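You operate a simulated robot arm through the tools that you are given. There is no shell and no other tool.

Carry out the task below with a simulated robot arm. There is one attempt and no reset: what you move stays moved.

JOB
Send the parcel on the track and the one on the bench down their printed lanes.
Fine: both ride the rollers, the one on the track first; track off between the two and at the end; gate left down, lane arm left on the last lane; the other parcels stay. Set down upright: parcel.

The check looks at the end state, three seconds after you hand in, the way a careful person would. Anything else that was tipped, shoved, dropped, spilled or broken makes it a failure.

ROBOT AND FRAMES
A 7-joint arm with a two-finger parallel gripper, fixed in place. Base frame: the origin is at the foot of the arm, x ahead of it, y to its left, z up. Units: m, degrees, N and s.
Its first joint turns from -132.0 to 132.0 degrees. Payload 3.91 kg.
Tool frame: the origin (TCP) lies between the finger pads and is the grasp point; the fingertips stand 0.03 m ahead of it; z points along the fingers, y is the line along which they close. Largest opening 0.11 m; finger width 0.02, thickness 0.01; the body of the gripper, 0.048 by 0.112 m, starts 0.055 m behind the TCP.
Orientation is that of the tool frame in the base frame, as a unit quaternion [w, x, y, z]. With the fingers straight down and closing along the base's y, the tool's x points along the base's -x, its y along +y and its z along -z.

CONTROLS
- The arm moves only by the tool servo_tool. Its argument "moves" is a list of rows, each a list of 3 entries, a list of its own where there are three numbers: the shift along the tool's x, y, z in m, then the turn, a rotation vector about the tool's x, y, z in degrees, then the opening, from 0 (shut) to 1 (fully open). In form: [[[tx, ty, tz], [ax, ay, az], gripper], ...]. A call has 1 to 20 rows; each row shifts and turns the commanded pose from where the row before left it, along the tool's axes as they then stand. A row lasts 0.2 s, in which the tool goes at most 0.05 m and 8.6 degrees; a call with a longer step from one row to the next is refused whole, and so is a gripper value outside its range. Where a pose cannot be reached the arm comes as near as it can. A force on the tool above 90 N (or 10 N above the force at the start of the call, whichever is more), or a blocked arm, ends the call early, and 0.2 s more pass. Each finger travels about 0.108 m/s and halts on what it meets, pressing with about 45 N; the grip force reading is that of the motor and also rises with nothing between the fingers. The clock runs only during rows and for 0.2 s after the last one: add rows that do not move to give the fingers time. It gives the time, the measured TCP pose, the force on the tool (base axes), the opening and the grip force at its end, in the units of the frame above (readings bear some noise), with the torque about the TCP (base axes, N m) and any sound that the robot's microphone picked up, and new pictures: "views" is both (left out), scene, wrist or none.
- Cameras (640 x 400 px; columns grow to the right, rows downward): "scene" is fixed at [0.2206, 0.501, 1.4449]; the picture's right is [0.57, 0.82, 0.00], its down [0.47, -0.33, -0.82] and it looks along [-0.67, 0.47, -0.58] (base axes); focal length 214 px, centre (320, 200). "wrist" rides on the gripper at [0.072, 0.017, -0.103] in the tool frame; the picture's right is [-0.23, 0.97, 0.00], its down [-0.76, -0.18, -0.62] and it looks along [-0.61, -0.14, 0.78] (tool axes); focal length 222 px, centre (320, 200). There is no depth. A picture from a camera that has moved, and an enlarged one, comes with that camera's place and axes in the base frame and with its lens.
- zoom(camera, box): a new picture of the part [left, top, right, bottom] of that camera's present view, enlarged. It takes no simulated time.
- hand_in(): hands the job in; it is judged then, once.

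Nothing tells you positions but the pictures and the camera data. Unless the task says otherwise, let go and move clear before handing in.

The tools are called after "Request:" as a command line: name --argument value ..., lists and objects as JSON in quotes. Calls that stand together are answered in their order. servo_tool: Moves the arm, as the interface text tells. Its arguments: {"type":"object","properties":{"moves":{"type":"array","items":{"type":"array"}},"views":{"type":"string","enum":["both","scene","wrist","none"]}},"required":["moves"]} The other tools are called the same way: zoom (camera, box) takes an enlarged picture of a part of a camera's view; hand_in () hands the job in.

At the start:

```text
time_s: 0.0
tcp_pos: [-0.0371, 0.6803, 1.2277]
tool_rot: [0.0, 0.0, 1.0, 0.001]
force: [0.1, 0.5, -0.5]
torque: [0.0, 0.0, 0.02]
opening: 0.11
finger_force: 0.1
```

scene: 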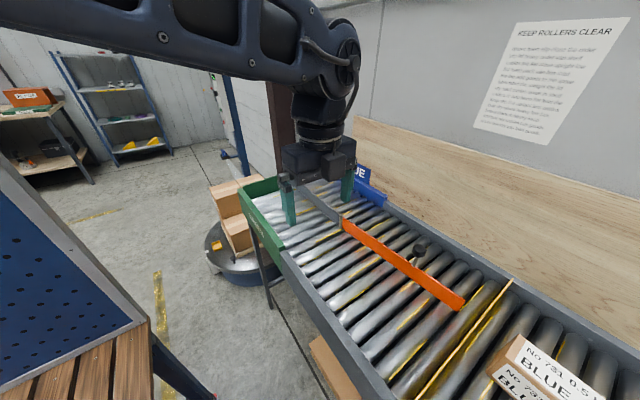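
wrist: 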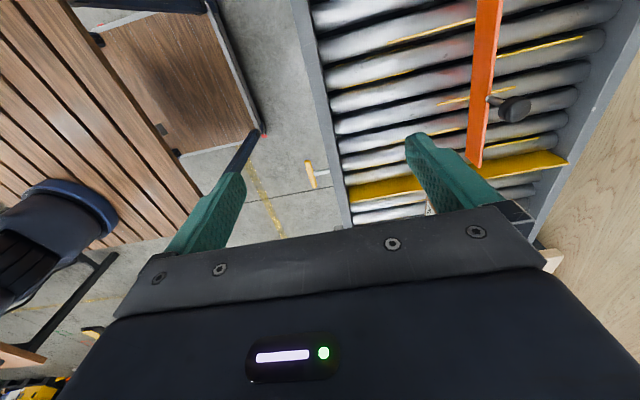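

I see a roller track with an orange lane arm, a yellow gate strip, and a parcel labelled "BLUE" on the track at the lower right; the bench parcel is not in view yet. I'll zoom in on the parts of both pictures before moving.

Request:
zoom --camera "scene" --box '[440, 250, 640, 400]'

Request:
zoom --camera "scene" --box '[200, 140, 480, 330]'

Request:
zoom --camera "scene" --box '[460, 0, 640, 150]'

Request:
zoom --camera "wrist" --box '[280, 0, 640, 240]'

Request:
zoom --camera "wrist" --box '[0, 0, 320, 220]'

```text
2.67 times, centred on (540, 325) of scene
camera zoom: at [0.2206, 0.501, 1.4449], right [0.57, 0.82, 0.0], down [0.47, -0.33, -0.82], along [-0.67, 0.47, -0.58], focal length 572 px, centre (-267, -133)
```

zoom: 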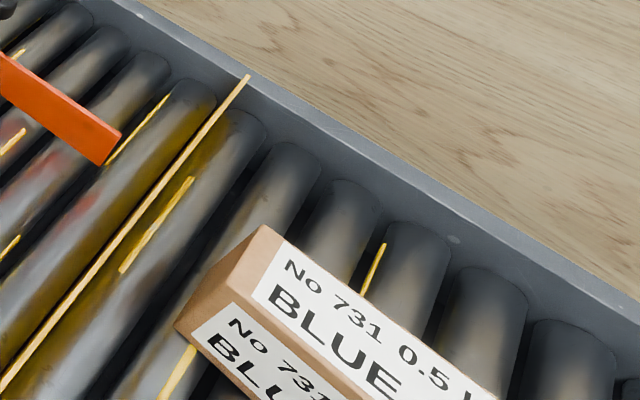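

```text
2.11 times, centred on (340, 235) of scene
camera zoom: at [0.2206, 0.501, 1.4449], right [0.57, 0.82, 0.0], down [0.47, -0.33, -0.82], along [-0.67, 0.47, -0.58], focal length 452 px, centre (278, 126)
```

zoom: 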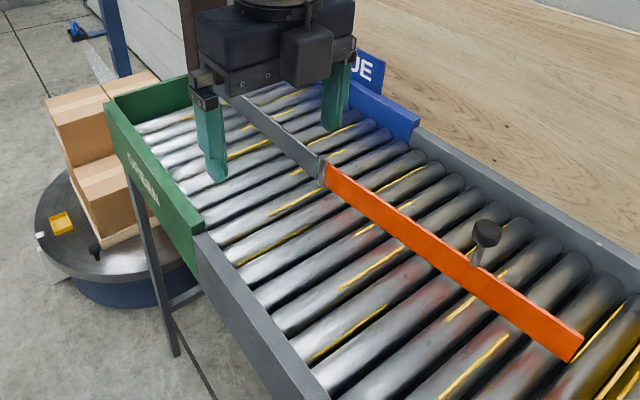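

```text
2.67 times, centred on (550, 75) of scene
camera zoom: at [0.2206, 0.501, 1.4449], right [0.57, 0.82, 0.0], down [0.47, -0.33, -0.82], along [-0.67, 0.47, -0.58], focal length 572 px, centre (-293, 533)
```

zoom: 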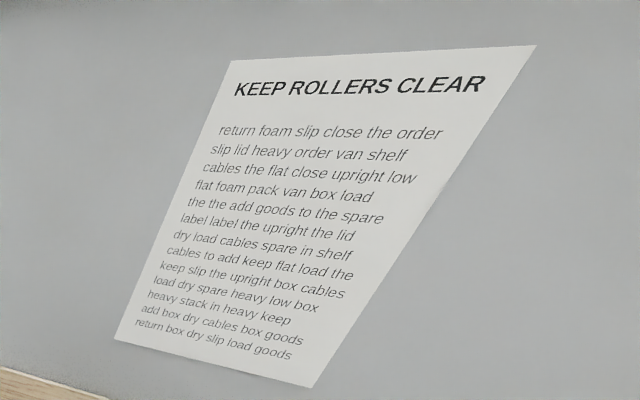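

```text
1.67 times, centred on (460, 120) of wrist
camera zoom: at [-0.1096, 0.6957, 1.3316], right [0.23, 0.97, 0.0], down [0.76, -0.18, 0.62], along [0.61, -0.14, -0.78], focal length 370 px, centre (87, 333)
```

zoom: 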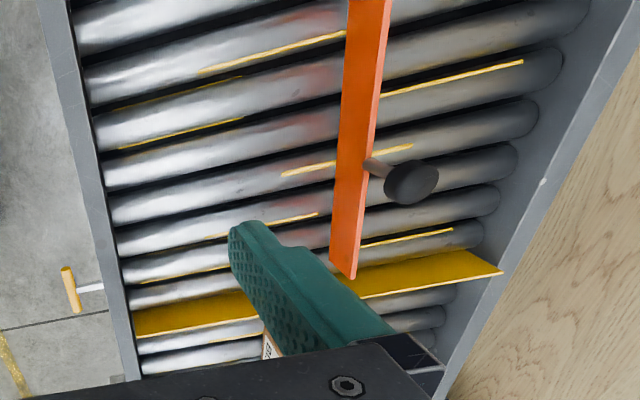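

```text
1.82 times, centred on (160, 110) of wrist
camera zoom: at [-0.1096, 0.6957, 1.3316], right [0.23, 0.97, 0.0], down [0.76, -0.18, 0.62], along [0.61, -0.14, -0.78], focal length 404 px, centre (611, 364)
```

zoom: 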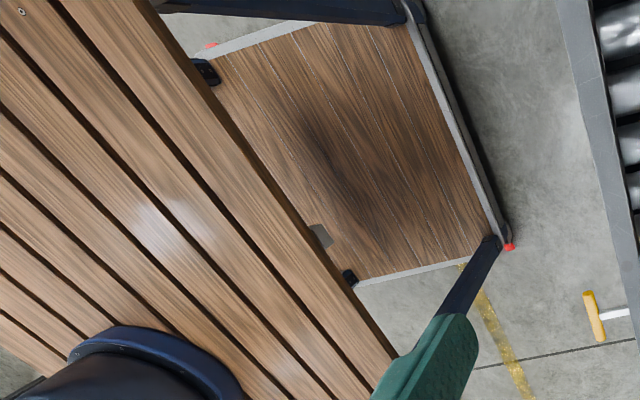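

The track runs along x beside the wall, with the green and blue lanes at its -x end. I put the orange lane arm's knob near (0.05, 0.95, 1.00). Next I'll move the gripper up along +x, well above everything, to look at the rest of the track and find the bench and the switch.

Request:
servo_tool --moves '[[[-0.04, 0, 0], [0, 0, 0], 1], [[-0.04, 0, 0], [0, 0, 0], 1], [[-0.04, 0, 0], [0, 0, 0], 1], [[-0.04, 0, 0], [0, 0, 0], 1], [[-0.04, 0, 0], [0, 0, 0], 1], [[-0.04, 0, 0], [0, 0, 0], 1]]' --views "both"

```text
time_s: 1.4
tcp_pos: [0.1986, 0.6794, 1.2256]
tool_rot: [0.0, 0.0, 1.0, 0.0]
force: [-1.1, 0.8, -0.3]
torque: [-0.01, -0.05, 0.02]
opening: 0.1102
finger_force: 0.1
camera wrist: at [0.127, 0.6945, 1.3297], right [0.23, 0.97, 0.0], down [0.76, -0.18, 0.62], along [0.61, -0.14, -0.78], focal length 222 px, centre (320, 200)
```

scene: 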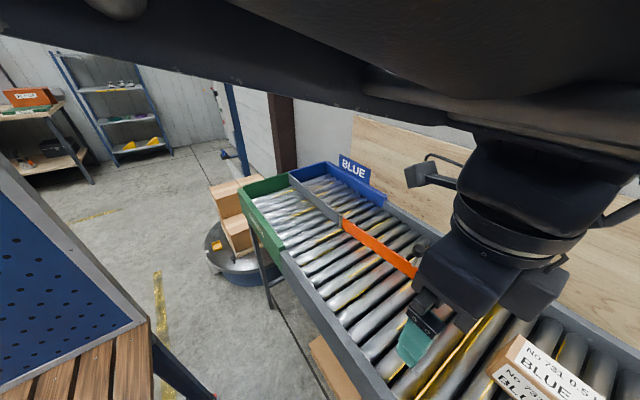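
wrist: 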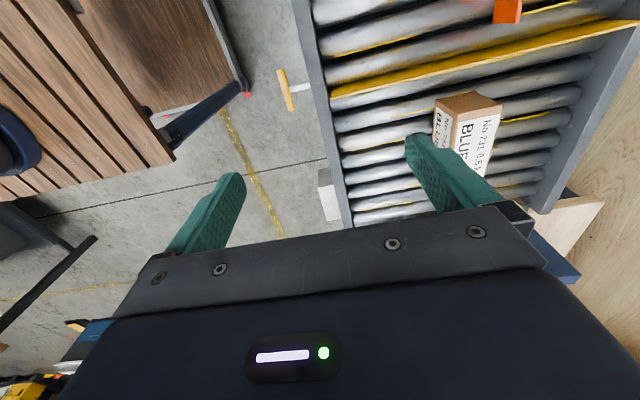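

The track parcel reads BLUE. On the robot's side of the track there is a yellow T-handle in line with the gate, and a grey box that may be the switch. I'll zoom in on both.

Request:
zoom --camera "wrist" --box '[240, 40, 400, 240]'

Request:
zoom --camera "wrist" --box '[400, 60, 640, 240]'

Request:
zoom --camera "wrist" --box '[0, 200, 160, 400]'

Request:
zoom --camera "scene" --box '[220, 130, 420, 270]'

Request:
zoom --camera "scene" --box '[0, 60, 200, 200]'

```text
2.00 times, centred on (320, 140) of wrist
camera zoom: at [0.127, 0.6945, 1.3297], right [0.23, 0.97, 0.0], down [0.76, -0.18, 0.62], along [0.61, -0.14, -0.78], focal length 444 px, centre (320, 320)
```

zoom: 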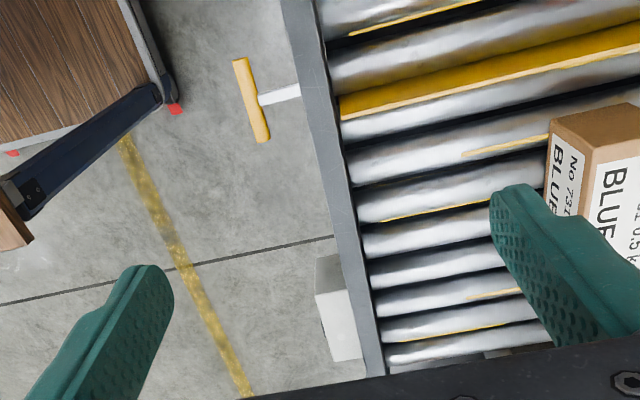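

```text
2.22 times, centred on (520, 150) of wrist
camera zoom: at [0.127, 0.6945, 1.3297], right [0.23, 0.97, 0.0], down [0.76, -0.18, 0.62], along [0.61, -0.14, -0.78], focal length 494 px, centre (-124, 311)
```

zoom: 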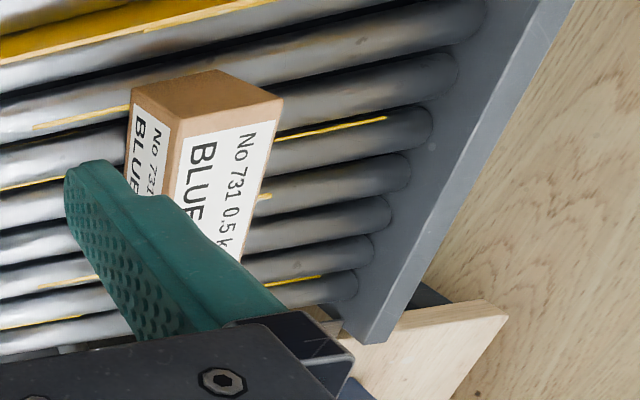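

```text
2.00 times, centred on (80, 300) of wrist
camera zoom: at [0.127, 0.6945, 1.3297], right [0.23, 0.97, 0.0], down [0.76, -0.18, 0.62], along [0.61, -0.14, -0.78], focal length 444 px, centre (800, 0)
```

zoom: 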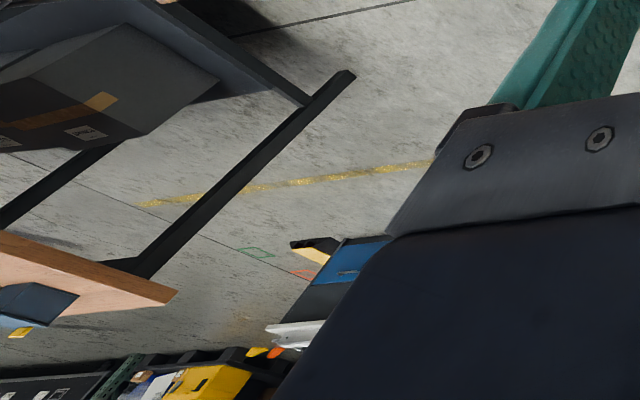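

```text
2.86 times, centred on (320, 200) of scene
camera zoom: at [0.2206, 0.501, 1.4449], right [0.57, 0.82, 0.0], down [0.47, -0.33, -0.82], along [-0.67, 0.47, -0.58], focal length 613 px, centre (320, 200)
```

zoom: 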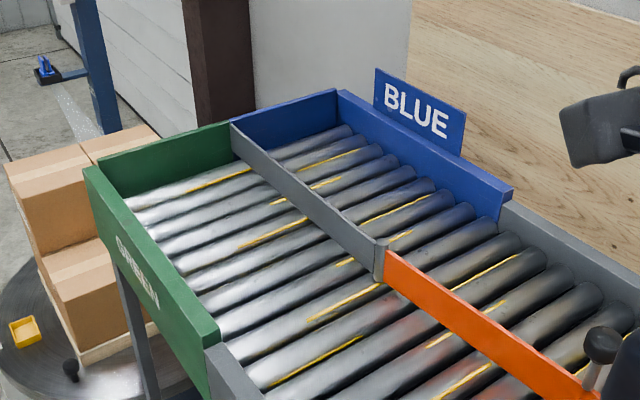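

```text
2.86 times, centred on (100, 130) of scene
camera zoom: at [0.2206, 0.501, 1.4449], right [0.57, 0.82, 0.0], down [0.47, -0.33, -0.82], along [-0.67, 0.47, -0.58], focal length 613 px, centre (949, 400)
```

zoom: 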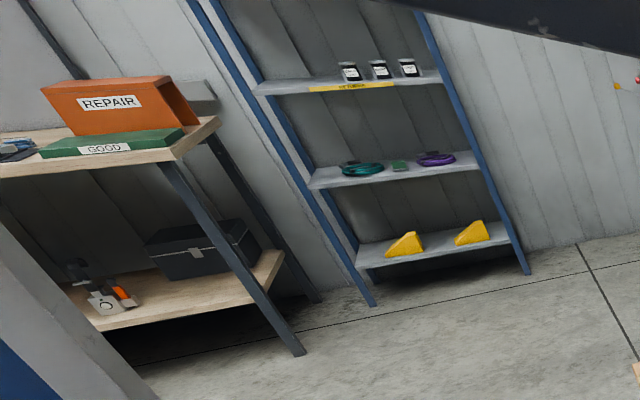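

I put the gate's T-handle near (0.23, 0.59, 0.77), on the robot's side of the track. I'll turn the tool so the wrist camera looks toward the track from the robot's side.

Request:
servo_tool --moves '[[[0, 0, 0], [0, 0, -8.2], 1], [[0, 0, 0], [0, 0, -8.2], 1], [[0, 0, 0], [0, 0, -8.2], 1], [[0, 0, 0], [0, 0, -8.2], 1], [[0, 0, 0], [0, 0, -8.2], 1], [[0, 0, 0], [0, 0, -8.2], 1], [[0, 0, 0], [0, 0, -8.2], 1], [[0, 0, 0], [0, 0, -8.2], 1], [[0, 0, 0], [0, 0, -8.2], 1], [[0, 0, 0], [0, 0, -8.2], 1], [[0, 0, 0], [0, 0, -8.0], 1], [[0.04, 0, 0], [0, 0, 0], 1], [[0.04, 0, 0], [0, 0, 0], 1], [[0.04, 0, 0], [0, 0, 0], 1], [[0.04, 0, 0], [0, 0, 0], 1], [[0.04, 0, 0], [0, 0, 0], 1], [[0.04, 0, 0], [0, 0, 0], 1], [[0.04, 0, 0], [0, 0, 0], 1]]' --views "both"

```text
time_s: 5.2
tcp_pos: [0.2022, 0.3993, 1.2298]
tool_rot: [0.0, -0.707, 0.707, -0.001]
force: [0.2, 0.9, -0.5]
torque: [-0.09, 0.03, 0.01]
opening: 0.1098
finger_force: 0.0
camera wrist: at [0.1853, 0.3261, 1.3346], right [-0.97, 0.23, 0.0], down [0.18, 0.76, 0.62], along [0.14, 0.61, -0.78], focal length 222 px, centre (320, 200)
```

scene: 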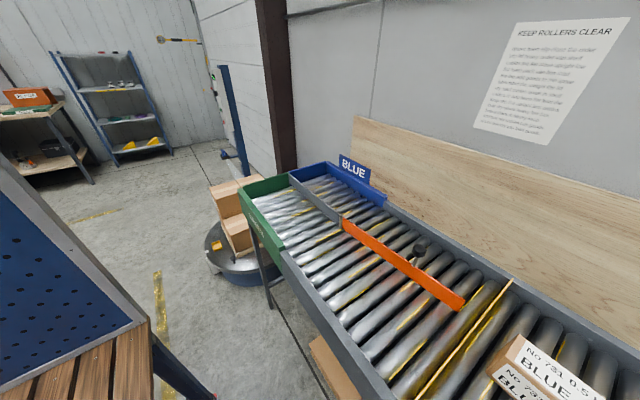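
wrist: 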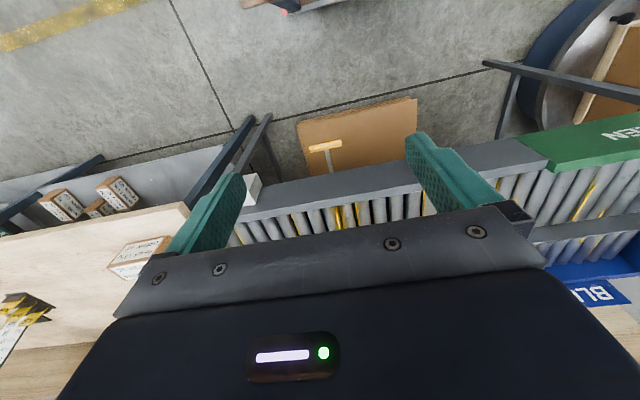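

Seen upside down from the robot's side: a bench continues past the track at +x with a parcel on it, and more parcels sit lower down. The T-handle, the white box and a cardboard sheet under the track are also visible. I'll zoom in.

Request:
zoom --camera "wrist" --box '[0, 160, 240, 370]'

Request:
zoom --camera "wrist" --box '[220, 90, 420, 250]'

Request:
zoom --camera "wrist" --box '[500, 60, 640, 320]'

Request:
zoom --camera "scene" --box '[240, 150, 560, 400]'

```text
1.90 times, centred on (120, 265) of wrist
camera zoom: at [0.1853, 0.3261, 1.3346], right [-0.97, 0.23, 0.0], down [0.18, 0.76, 0.62], along [0.14, 0.61, -0.78], focal length 423 px, centre (701, 76)
```

zoom: 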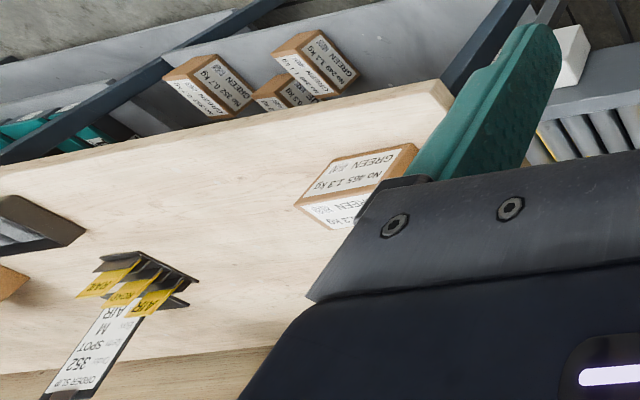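

```text
2.50 times, centred on (320, 170) of wrist
camera zoom: at [0.1853, 0.3261, 1.3346], right [-0.97, 0.23, 0.0], down [0.18, 0.76, 0.62], along [0.14, 0.61, -0.78], focal length 555 px, centre (320, 275)
```

zoom: 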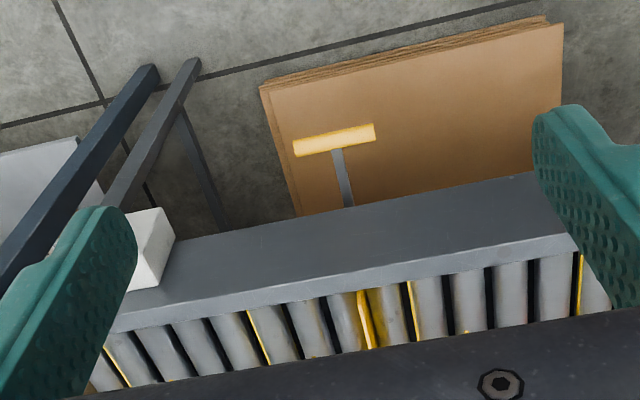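

```text
1.54 times, centred on (570, 190) of wrist
camera zoom: at [0.1853, 0.3261, 1.3346], right [-0.97, 0.23, 0.0], down [0.18, 0.76, 0.62], along [0.14, 0.61, -0.78], focal length 342 px, centre (-65, 215)
```

zoom: 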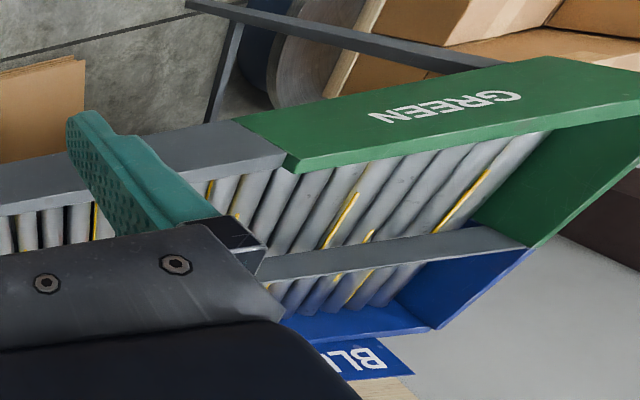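

```text
1.60 times, centred on (400, 275) of scene
camera zoom: at [0.2206, 0.501, 1.4449], right [0.57, 0.82, 0.0], down [0.47, -0.33, -0.82], along [-0.67, 0.47, -0.58], focal length 343 px, centre (192, 80)
```

zoom: 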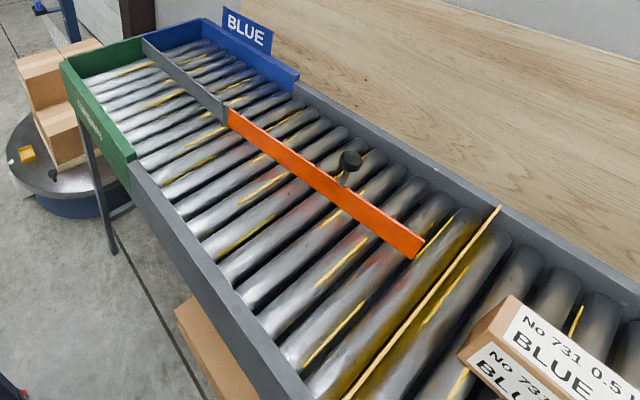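

The bench parcel reads GREEN, No 465, so the order is track parcel to BLUE first, then bench parcel to GREEN. I'll lower and tilt the tool to look nearly level at the robot-facing side of the track, to see the switch box and handle.

Request:
servo_tool --moves '[[[0, -0.04, 0.03], [0, 0, 0], 1], [[0, -0.04, 0.03], [0, 0, 0], 1], [[0, -0.04, 0.03], [0, 0, 0], 1], [[0, 0, 0.03], [0, 0, 0], 1], [[0, 0, 0], [0, -8, 0], 1], [[0, 0, 0], [0, -8, 0], 1], [[0, 0, 0], [0, -8, 0], 1], [[0, 0, 0], [0, -8, 0], 1], [[0, 0, 0], [0, -6, 0], 1]]' --views "both"

```text
time_s: 7.2
tcp_pos: [0.3227, 0.3991, 1.1089]
tool_rot: [0.23, -0.668, 0.669, 0.231]
force: [0.3, -0.3, -0.3]
torque: [0.01, 0.0, 0.01]
opening: 0.1102
finger_force: 0.0
camera wrist: at [0.3057, 0.2771, 1.1457], right [-0.97, 0.18, 0.14], down [0.18, 0.22, 0.96], along [0.14, 0.96, -0.24], focal length 222 px, centre (320, 200)
```

scene: 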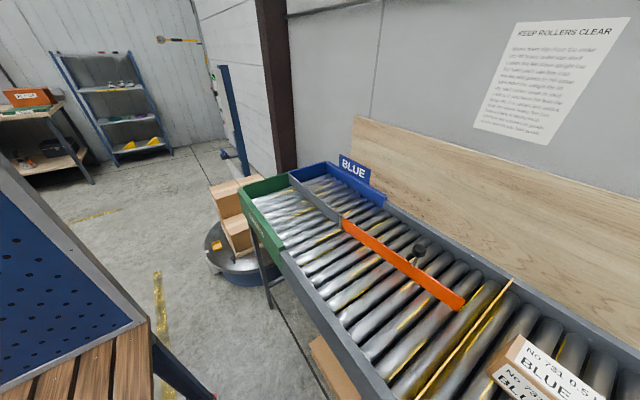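
wrist: 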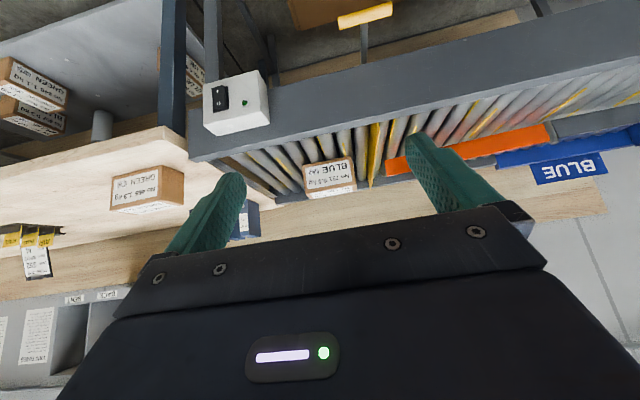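

The switch box is in view with a black rocker and a green lamp, and so are the T-handle, both parcels and the gate. I'll zoom in on the details.

Request:
zoom --camera "wrist" --box '[190, 60, 290, 150]'

Request:
zoom --camera "wrist" --box '[280, 0, 460, 200]'

Request:
zoom --camera "wrist" --box '[0, 130, 260, 300]'

Request:
zoom --camera "wrist" --box '[0, 30, 240, 200]'

Request:
zoom --camera "wrist" --box '[0, 260, 140, 400]'

Request:
zoom --camera "wrist" --box '[380, 60, 640, 200]'

```text
4.44 times, centred on (240, 105) of wrist
camera zoom: at [0.3057, 0.2771, 1.1457], right [-0.97, 0.18, 0.14], down [0.18, 0.22, 0.96], along [0.14, 0.96, -0.24], focal length 987 px, centre (676, 622)
```

zoom: 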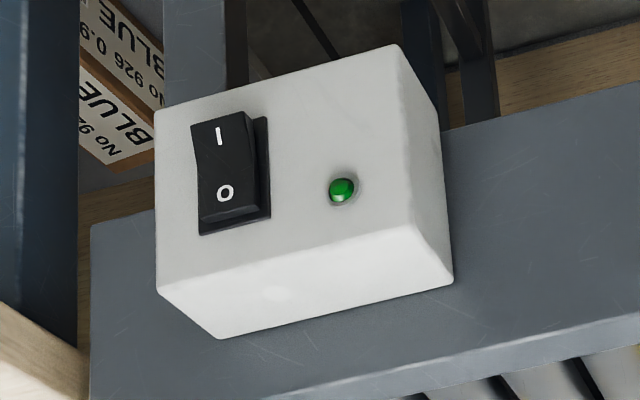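

```text
2.00 times, centred on (370, 100) of wrist
camera zoom: at [0.3057, 0.2771, 1.1457], right [-0.97, 0.18, 0.14], down [0.18, 0.22, 0.96], along [0.14, 0.96, -0.24], focal length 444 px, centre (220, 400)
```

zoom: 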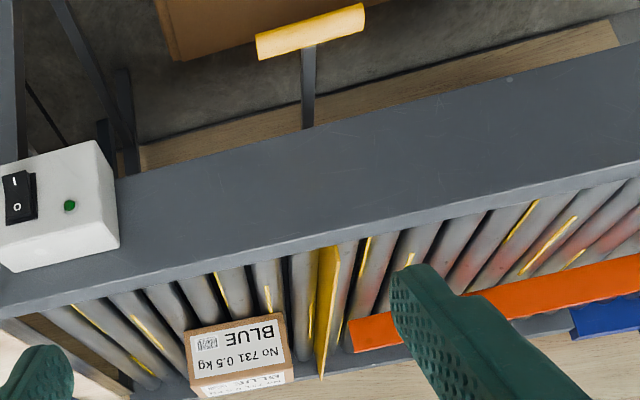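

```text
2.35 times, centred on (130, 215) of wrist
camera zoom: at [0.3057, 0.2771, 1.1457], right [-0.97, 0.18, 0.14], down [0.18, 0.22, 0.96], along [0.14, 0.96, -0.24], focal length 523 px, centre (767, 165)
```

zoom: 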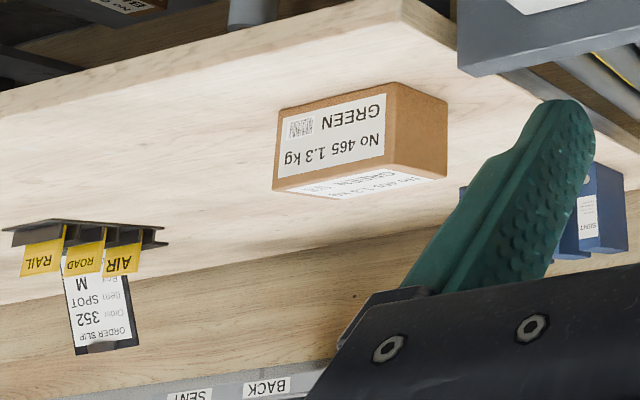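

```text
2.35 times, centred on (120, 115) of wrist
camera zoom: at [0.3057, 0.2771, 1.1457], right [-0.97, 0.18, 0.14], down [0.18, 0.22, 0.96], along [0.14, 0.96, -0.24], focal length 523 px, centre (791, 400)
```

zoom: 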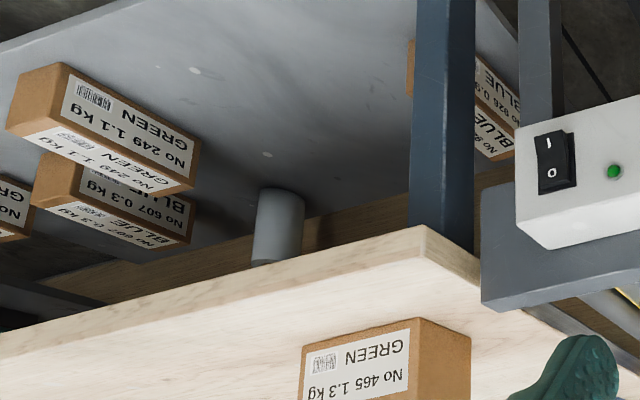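

```text
2.86 times, centred on (70, 330) of wrist
camera zoom: at [0.3057, 0.2771, 1.1457], right [-0.97, 0.18, 0.14], down [0.18, 0.22, 0.96], along [0.14, 0.96, -0.24], focal length 635 px, centre (1034, -171)
```

zoom: 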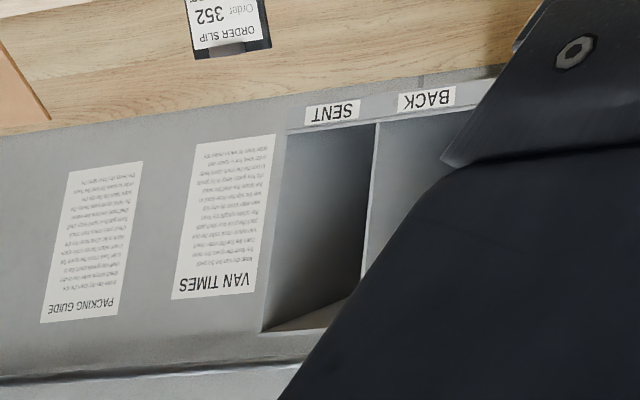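

```text
2.46 times, centred on (510, 130) of wrist
camera zoom: at [0.3057, 0.2771, 1.1457], right [-0.97, 0.18, 0.14], down [0.18, 0.22, 0.96], along [0.14, 0.96, -0.24], focal length 547 px, centre (-148, 372)
```

zoom: 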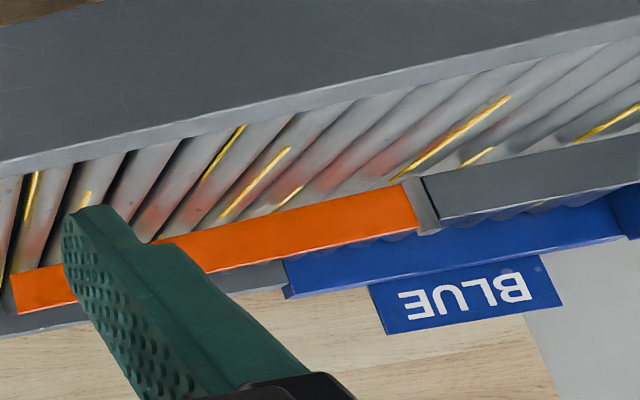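

Next I'll move along +x in this same attitude, to place the bench parcel and the rocker more precisely and look at the gate lever from another angle.

Request:
servo_tool --moves '[[[0, -0.045, 0], [0, 0, 0], 1], [[0, -0.045, 0], [0, 0, 0], 1], [[0, -0.045, 0], [0, 0, 0], 1], [[0, -0.045, 0], [0, 0, 0], 1], [[0, -0.045, 0], [0, 0, 0], 1], [[0, 0, 0], [0, 0, 0], 1]]' --views "both"

```text
time_s: 8.6
tcp_pos: [0.547, 0.3984, 1.1106]
tool_rot: [0.231, -0.668, 0.669, 0.23]
force: [-0.1, -0.5, -0.3]
torque: [-0.05, 0.0, -0.01]
opening: 0.11
finger_force: 0.0
camera wrist: at [0.5295, 0.2778, 1.147], right [-0.97, 0.18, 0.14], down [0.18, 0.22, 0.96], along [0.14, 0.96, -0.24], focal length 222 px, centre (320, 200)
```

scene: 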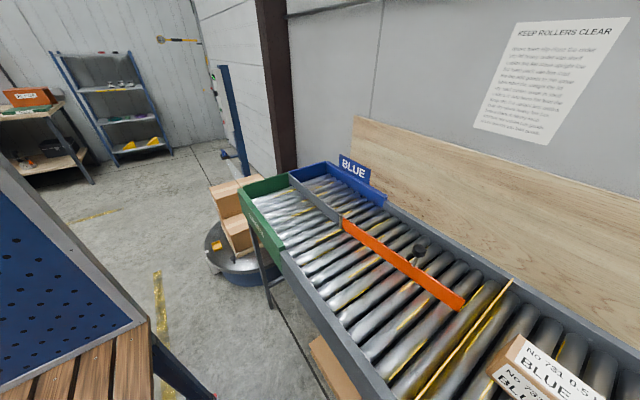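
wrist: 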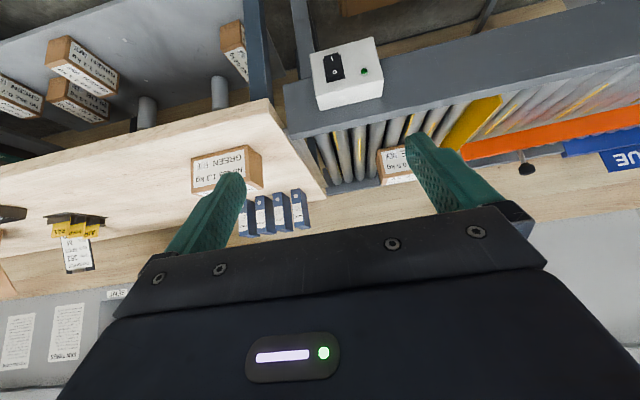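

Request:
zoom --camera "wrist" --box '[160, 120, 320, 240]'

Request:
zoom --camera "wrist" --box '[300, 30, 400, 110]'

Request:
zoom --camera "wrist" --box '[320, 80, 560, 220]'

Request:
zoom --camera "wrist" --box '[240, 0, 480, 140]'

```text
3.33 times, centred on (240, 180) of wrist
camera zoom: at [0.5295, 0.2778, 1.147], right [-0.97, 0.18, 0.14], down [0.18, 0.22, 0.96], along [0.14, 0.96, -0.24], focal length 740 px, centre (587, 267)
```

zoom: 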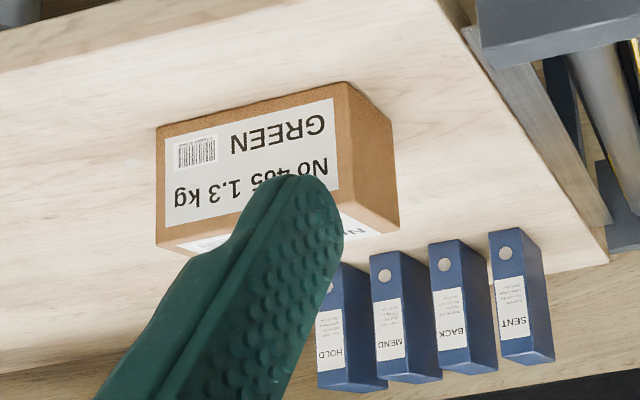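

```text
5.00 times, centred on (350, 70) of wrist
camera zoom: at [0.5295, 0.2778, 1.147], right [-0.97, 0.18, 0.14], down [0.18, 0.22, 0.96], along [0.14, 0.96, -0.24], focal length 1111 px, centre (170, 850)
```

zoom: 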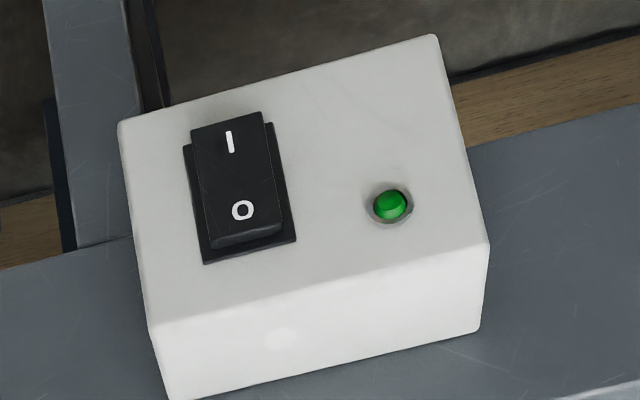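

```text
2.67 times, centred on (440, 150) of wrist
camera zoom: at [0.5295, 0.2778, 1.147], right [-0.97, 0.18, 0.14], down [0.18, 0.22, 0.96], along [0.14, 0.96, -0.24], focal length 592 px, centre (0, 333)
```

zoom: 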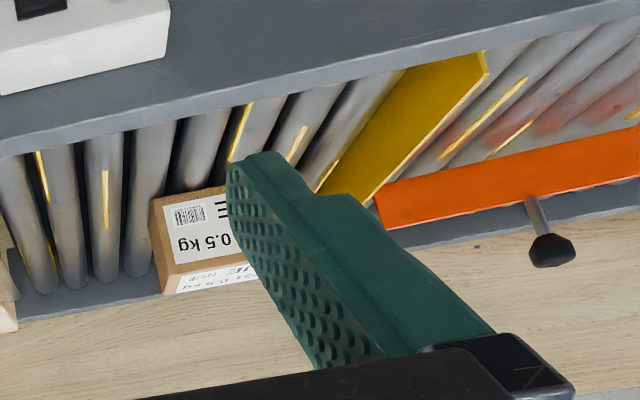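

```text
2.67 times, centred on (360, 70) of wrist
camera zoom: at [0.5295, 0.2778, 1.147], right [-0.97, 0.18, 0.14], down [0.18, 0.22, 0.96], along [0.14, 0.96, -0.24], focal length 592 px, centre (213, 547)
```

zoom: 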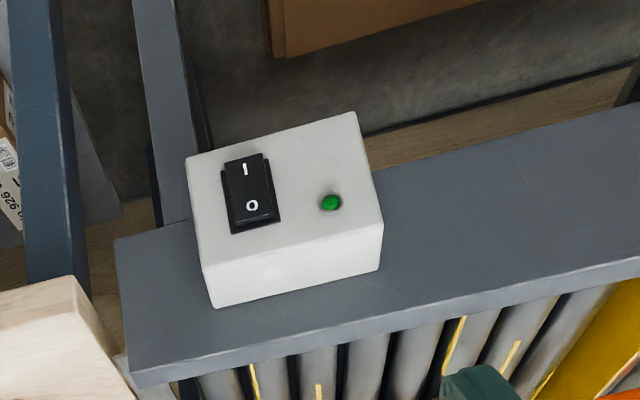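

The rocker's lower "I" end stands out and the lamp is dim, so the track is off. I place the rocker near (0.52, 0.61, 0.82), the bench parcel near (0.81, 0.73) on a bench top at z≈0.88, and the roller tops at z≈0.876. Now I'll go and look at the gate lever from its side.

Request:
servo_tool --moves '[[[0, 0, 0], [0, 8, 0], 1], [[0, 0, 0], [0, 8, 0], 1], [[0, 0, 0], [0, 8, 0], 1], [[0, 0, 0], [0, 8, 0], 1], [[0, 0, 0], [0, 6, 0], 1], [[0, 0, 0], [0, 0, 8.2], 1], [[0, 0, 0], [0, 0, 8.2], 1], [[0, 0, 0], [0, 0, 8.2], 1], [[0, 0, 0], [0, 0, 8.2], 1], [[0, 0, 0], [0, 0, 8.2], 1], [[0, 0, 0], [0, 0, 8.2], 1], [[0, 0, 0], [0, 0, 8.2], 1], [[0, 0, 0], [0, 0, 8.2], 1], [[0, 0, 0], [0, 0, 8.2], 1], [[0, 0, 0], [0, 0, 8.2], 1], [[0, 0, 0], [0, 0, 8], 1], [[0.045, 0.01, 0], [0, 0, 0], 1], [[0.045, 0.01, 0], [0, 0, 0], 1], [[0.045, 0.01, 0], [0, 0, 0], 1], [[0.045, 0.01, 0], [0, 0, 0], 1]]' --views "none"

Request:
servo_tool --moves '[[[0.045, 0.01, 0], [0, 0, 0], 1], [[0.045, 0, 0], [0, 0, 0], 1], [[0.045, 0, 0.02], [0, 0, 0], 1], [[0.045, 0, 0.02], [0, 0, 0], 1], [[0.045, 0, 0.02], [0, 0, 0], 1], [[0.045, 0, 0.02], [0, 0, 0], 1], [[0.045, 0, 0.02], [0, 0, 0], 1], [[0.04, 0, 0.02], [0, 0, 0], 1], [[0, 0, 0.02], [0, 0, 0], 1], [[0, 0, 0], [0, -8, 0], 1], [[0, 0, 0], [0, -8, 0], 1], [[0, 0, 0], [0, -8, 0], 1], [[0, 0, 0], [0, -8, 0], 1], [[0, 0, 0], [0, -6, 0], 1], [[0, 0, 0], [0, 0, 0], 1]]' --views "both"

```text
time_s: 12.8
tcp_pos: [0.3708, 0.4366, 1.108]
tool_rot: [0.001, 0.001, 1.0, 0.001]
force: [0.4, 0.9, -0.4]
torque: [0.01, 0.05, 0.01]
opening: 0.1098
finger_force: 0.0
```

```text
time_s: 16.0
tcp_pos: [0.0141, 0.4496, 0.9687]
tool_rot: [0.326, 0.001, 0.945, -0.001]
force: [0.7, -0.1, -0.4]
torque: [-0.01, 0.03, 0.04]
opening: 0.1101
finger_force: 0.1
camera wrist: at [-0.1068, 0.4652, 1.0058], right [0.18, 0.97, 0.14], down [0.22, -0.18, 0.96], along [0.96, -0.14, -0.24], focal length 222 px, centre (320, 200)
```

scene: 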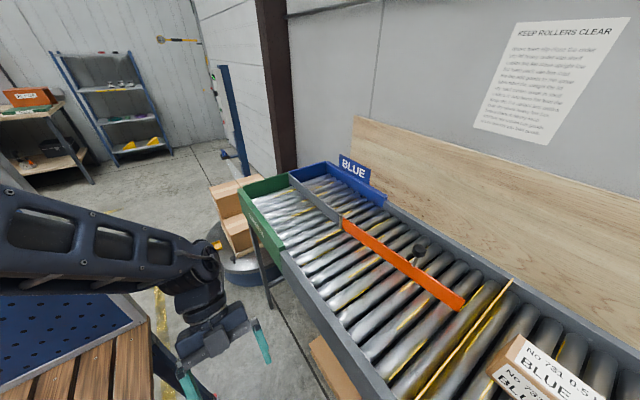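
wrist: 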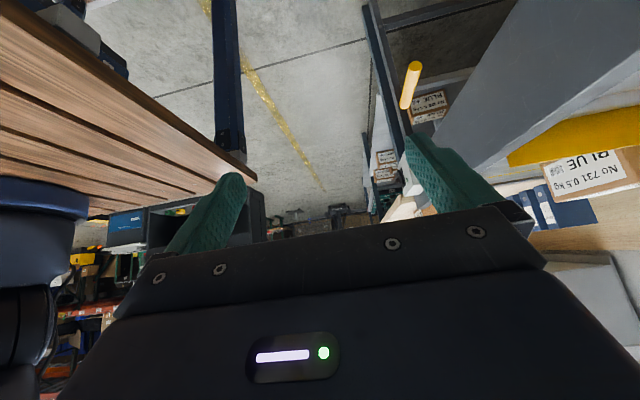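

Request:
zoom --camera "wrist" --box '[350, 30, 530, 180]'

Request:
zoom --camera "wrist" --box '[460, 20, 640, 240]'

Request:
zoom --camera "scene" --box '[100, 220, 340, 400]'

```text
2.67 times, centred on (440, 105) of wrist
camera zoom: at [-0.1068, 0.4652, 1.0058], right [0.18, 0.97, 0.14], down [0.22, -0.18, 0.96], along [0.96, -0.14, -0.24], focal length 592 px, centre (0, 453)
```

zoom: 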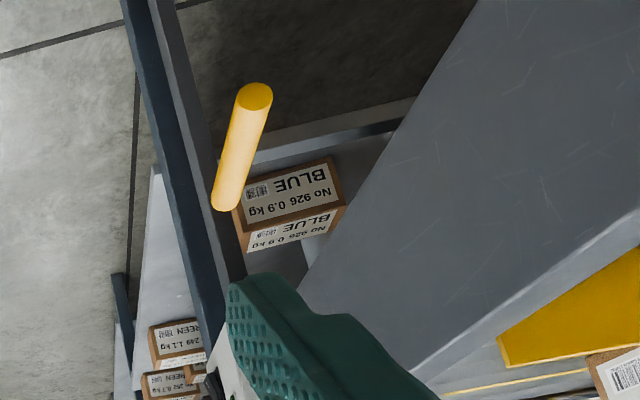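

```text
1.82 times, centred on (550, 130) of wrist
camera zoom: at [-0.1068, 0.4652, 1.0058], right [0.18, 0.97, 0.14], down [0.22, -0.18, 0.96], along [0.96, -0.14, -0.24], focal length 404 px, centre (-98, 327)
```

zoom: 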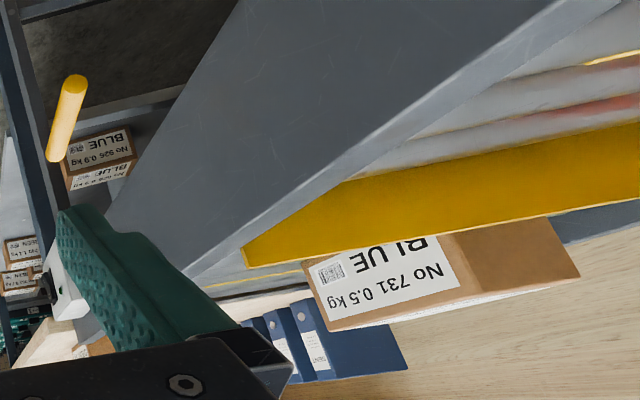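

```text
2.22 times, centred on (220, 310) of scene
camera zoom: at [0.2206, 0.501, 1.4449], right [0.57, 0.82, 0.0], down [0.47, -0.33, -0.82], along [-0.67, 0.47, -0.58], focal length 477 px, centre (542, -44)
```

zoom: 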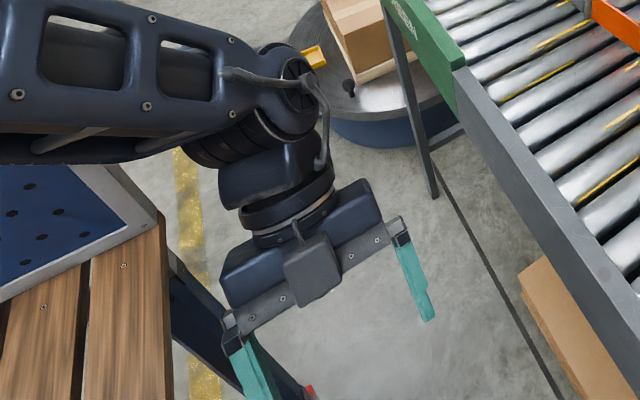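

Request:
zoom --camera "wrist" --box '[395, 45, 475, 115]'

Request:
zoom --camera "scene" --box '[440, 260, 540, 400]'

```text
5.71 times, centred on (435, 80) of wrist
camera zoom: at [-0.1068, 0.4652, 1.0058], right [0.18, 0.97, 0.14], down [0.22, -0.18, 0.96], along [0.96, -0.14, -0.24], focal length 1269 px, centre (-337, 886)
```

zoom: 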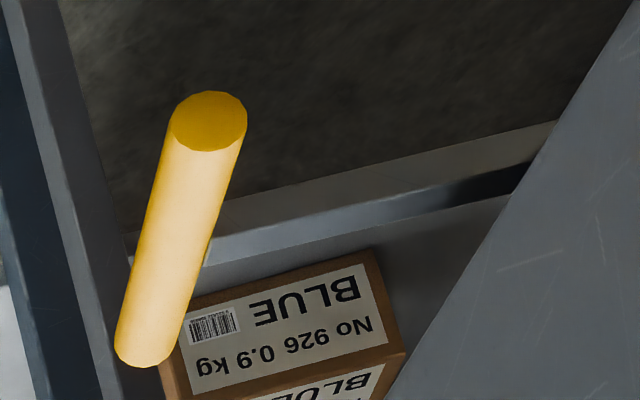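

```text
2.86 times, centred on (490, 330) of scene
camera zoom: at [0.2206, 0.501, 1.4449], right [0.57, 0.82, 0.0], down [0.47, -0.33, -0.82], along [-0.67, 0.47, -0.58], focal length 613 px, centre (-166, -171)
```

zoom: 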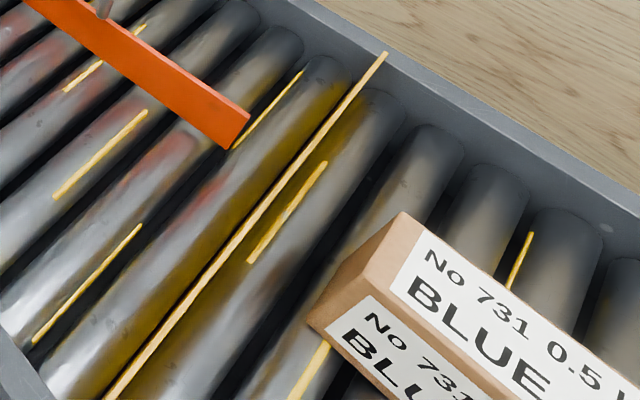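

The lever's rod is level and runs under the rail in line with the gate plate, so the handle at (0.23, 0.588, 0.762) probably moves up and down with the gate. I'll lean the tool slightly away from the rail and line up above the handle, off-centre so a finger clears the rod.

Request:
servo_tool --moves '[[[0, 0, 0], [0, 8, 0], 1], [[0, 0, 0], [0, 8, 0], 1], [[0, 0, 0], [0, 8, 0], 0.8], [[0, 0, 0], [0, 8, 0], 0.6], [[0, 0, 0], [0, 6, 0], 0.55], [[0, 0, 0], [-7.5, 0, 0], 0.55], [[0, 0, 0], [-7.5, 0, 0], 0.55], [[-0.0318, 0.0134, 0.0225], [0, 0, 0], 0.55], [[-0.0318, 0.0134, 0.0225], [0, 0, 0], 0.55], [[-0.0318, 0.0134, 0.0225], [0, 0, 0], 0.55], [[-0.0318, 0.0134, 0.0225], [0, 0, 0], 0.55], [[-0.0318, 0.0134, 0.0225], [0, 0, 0], 0.55], [[-0.0318, 0.0134, 0.0225], [0, 0, 0], 0.55], [[0, 0, 0], [0, 0, 0], 0.55]]' --views "both"

```text
time_s: 19.0
tcp_pos: [0.2049, 0.5619, 0.8568]
tool_rot: [0.0, 0.0, 0.991, 0.131]
force: [-0.2, 0.2, -0.2]
torque: [0.0, 0.01, 0.0]
opening: 0.0605
finger_force: 0.0
camera wrist: at [0.1318, 0.5506, 0.9616], right [0.23, 0.94, 0.25], down [0.76, -0.33, 0.56], along [0.61, 0.07, -0.79], focal length 222 px, centre (320, 200)
```

scene: 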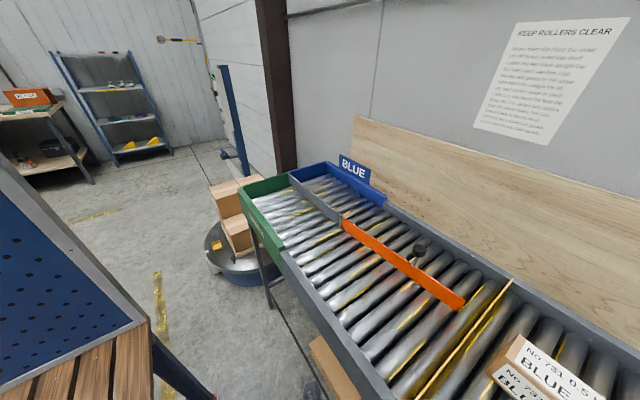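
wrist: 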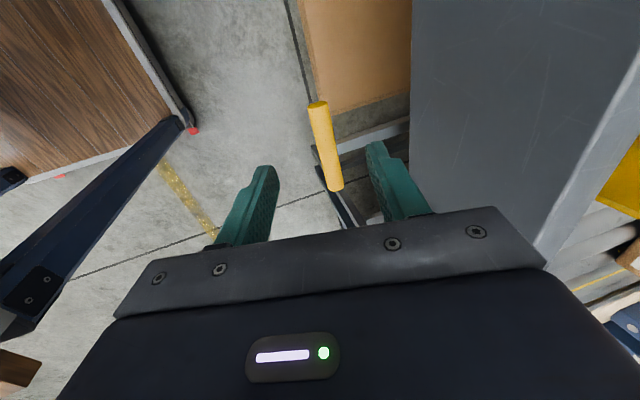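

The T-bar lies on the line between the fingers. I'll go down along the tool axis and close on it.

Request:
servo_tool --moves '[[[0, 0, 0.025], [0, 0, 0], 0.55], [[0, 0, 0.025], [0, 0, 0], 0.55], [[0, 0, 0.025], [0, 0, 0], 0.55], [[0, 0, 0.02], [0, 0, 0], 0.55], [[0, 0, 0], [0, 0, 0], 0.4], [[0, 0, 0], [0, 0, 0], 0.25], [[0, 0, 0], [0, 0, 0], 0.1], [[0, 0, 0], [0, 0, 0], 0.1]]' --views "both"

```text
time_s: 20.8
tcp_pos: [0.2044, 0.5892, 0.7658]
tool_rot: [0.0, -0.001, 0.991, 0.133]
force: [0.5, 29.7, -3.1]
torque: [0.26, -0.45, 0.24]
opening: 0.0185
finger_force: 45.2
camera wrist: at [0.132, 0.5766, 0.8703], right [0.23, 0.94, 0.25], down [0.76, -0.33, 0.56], along [0.61, 0.07, -0.79], focal length 222 px, centre (320, 200)
```

scene: 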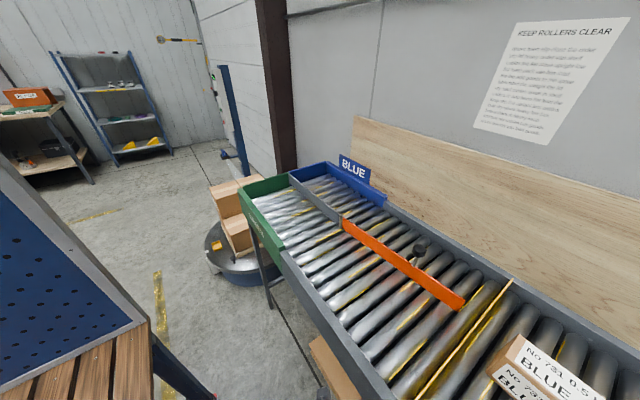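
wrist: 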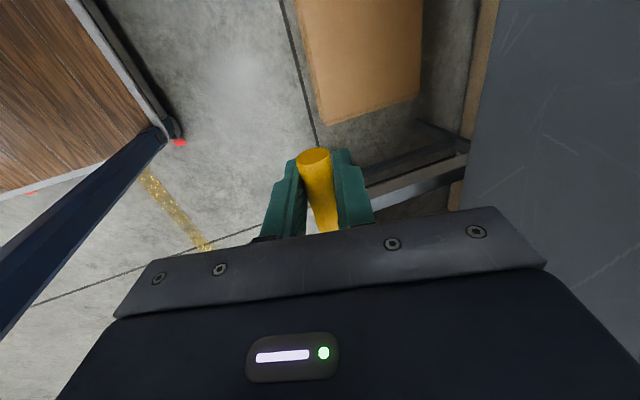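

The bar is gripped, with a little sideways load. I'll relieve that and try a small downward move to see which way the gate goes.

Request:
servo_tool --moves '[[[0, 0.0029, 0.0008], [0, 0, 0], 0.1], [[0, -0.0013, 0.0048], [0, 0, 0], 0.1], [[0, -0.0013, 0.0048], [0, 0, 0], 0.1], [[0, 0, 0], [0, 0, 0], 0.1]]' --views "scene"

```text
time_s: 21.8
tcp_pos: [0.2047, 0.5874, 0.7563]
tool_rot: [0.0, 0.002, 0.992, 0.129]
force: [6.8, 1.2, -3.2]
torque: [0.14, -0.65, 0.3]
opening: 0.0187
finger_force: 45.5
```

scene: 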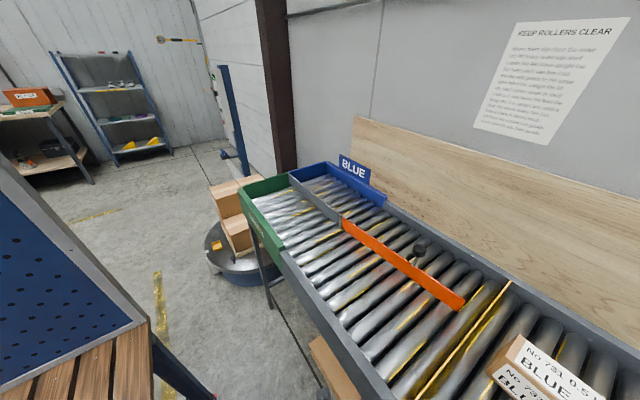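

The handle moved down 1 cm with almost no resistance. I'll check whether the gate plate dropped with it.

Request:
zoom --camera "scene" --box '[440, 260, 540, 400]'

```text
2.86 times, centred on (490, 330) of scene
camera zoom: at [0.2206, 0.501, 1.4449], right [0.57, 0.82, 0.0], down [0.47, -0.33, -0.82], along [-0.67, 0.47, -0.58], focal length 613 px, centre (-166, -171)
```

zoom: 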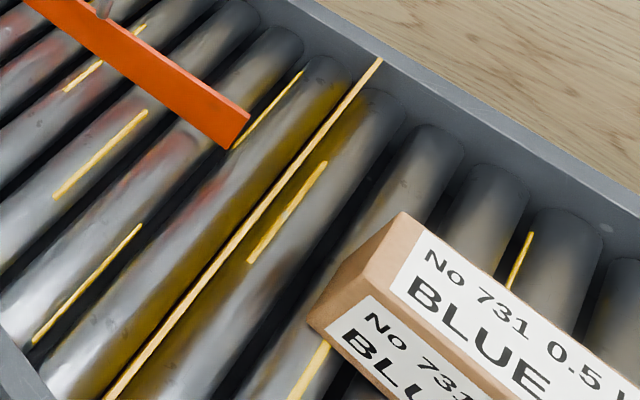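

The gate plate dropped with the handle, so it slides straight down. I'll keep pulling down in steps and watch for the end stop.

Request:
servo_tool --moves '[[[0, -0.0026, 0.0097], [0, 0, 0], 0.1], [[0, -0.0026, 0.0097], [0, 0, 0], 0.1], [[0, -0.0026, 0.0097], [0, 0, 0], 0.1], [[0, -0.0026, 0.0097], [0, 0, 0], 0.1], [[0, -0.0026, 0.0097], [0, 0, 0], 0.1], [[0, 0, 0], [0, 0, 0], 0.1]]' --views "both"

```text
time_s: 23.2
tcp_pos: [0.2036, 0.5886, 0.7055]
tool_rot: [0.0, 0.001, 0.992, 0.128]
force: [8.3, -50.3, 13.7]
torque: [-0.26, -0.12, 0.48]
opening: 0.0187
finger_force: 44.8
camera wrist: at [0.132, 0.5775, 0.8102], right [0.23, 0.94, 0.25], down [0.76, -0.33, 0.56], along [0.61, 0.06, -0.79], focal length 222 px, centre (320, 200)
```

scene: 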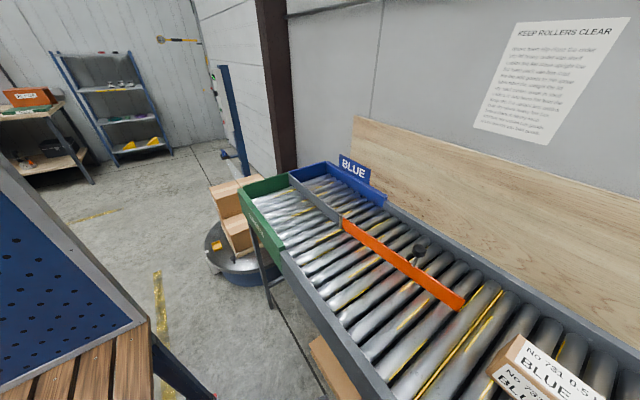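
wrist: 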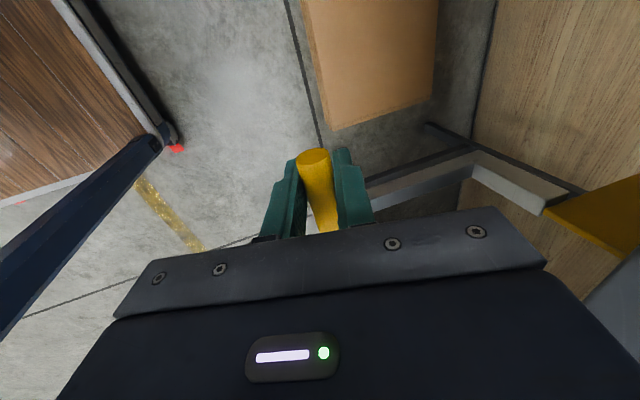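

The gate top is now near roller level, with some sideways load built up. I'll relieve that and continue down gently.

Request:
servo_tool --moves '[[[0, -0.0024, -0.0006], [0, 0, 0], 0.1], [[0, -0.0013, 0.0048], [0, 0, 0], 0.1], [[0, -0.0013, 0.0048], [0, 0, 0], 0.1], [[0, 0, 0], [0, 0, 0], 0.1]]' --views "scene"

Request:
zoom --camera "scene" --box '[400, 260, 540, 400]'

```text
time_s: 24.2
tcp_pos: [0.2028, 0.5907, 0.6998]
tool_rot: [0.0, 0.0, 0.991, 0.134]
force: [-4.9, 7.9, 33.6]
torque: [0.05, 0.3, -0.75]
opening: 0.018
finger_force: 44.9
```

scene: 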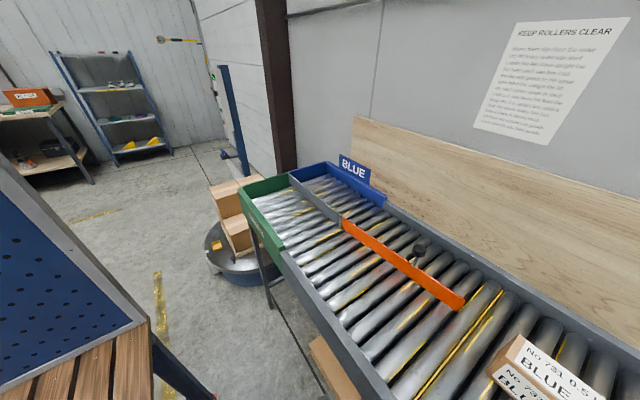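

```text
2.86 times, centred on (470, 330) of scene
camera zoom: at [0.2206, 0.501, 1.4449], right [0.57, 0.82, 0.0], down [0.47, -0.33, -0.82], along [-0.67, 0.47, -0.58], focal length 613 px, centre (-109, -171)
```

zoom: 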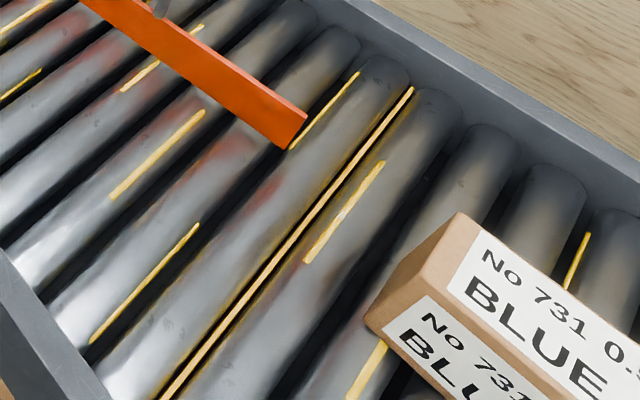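

The upward force shows the end stop is near. One more small push will make sure it is fully down.

Request:
servo_tool --moves '[[[0, -0.0013, 0.0048], [0, 0, 0], 0.1], [[0, 0, 0], [0, 0, 0], 0.1]]' --views "none"

```text
time_s: 24.8
tcp_pos: [0.204, 0.588, 0.6926]
tool_rot: [0.0, -0.001, 0.991, 0.132]
force: [-0.7, 30.2, 8.9]
torque: [-0.23, -0.35, -0.39]
opening: 0.0263
finger_force: 15.2
```

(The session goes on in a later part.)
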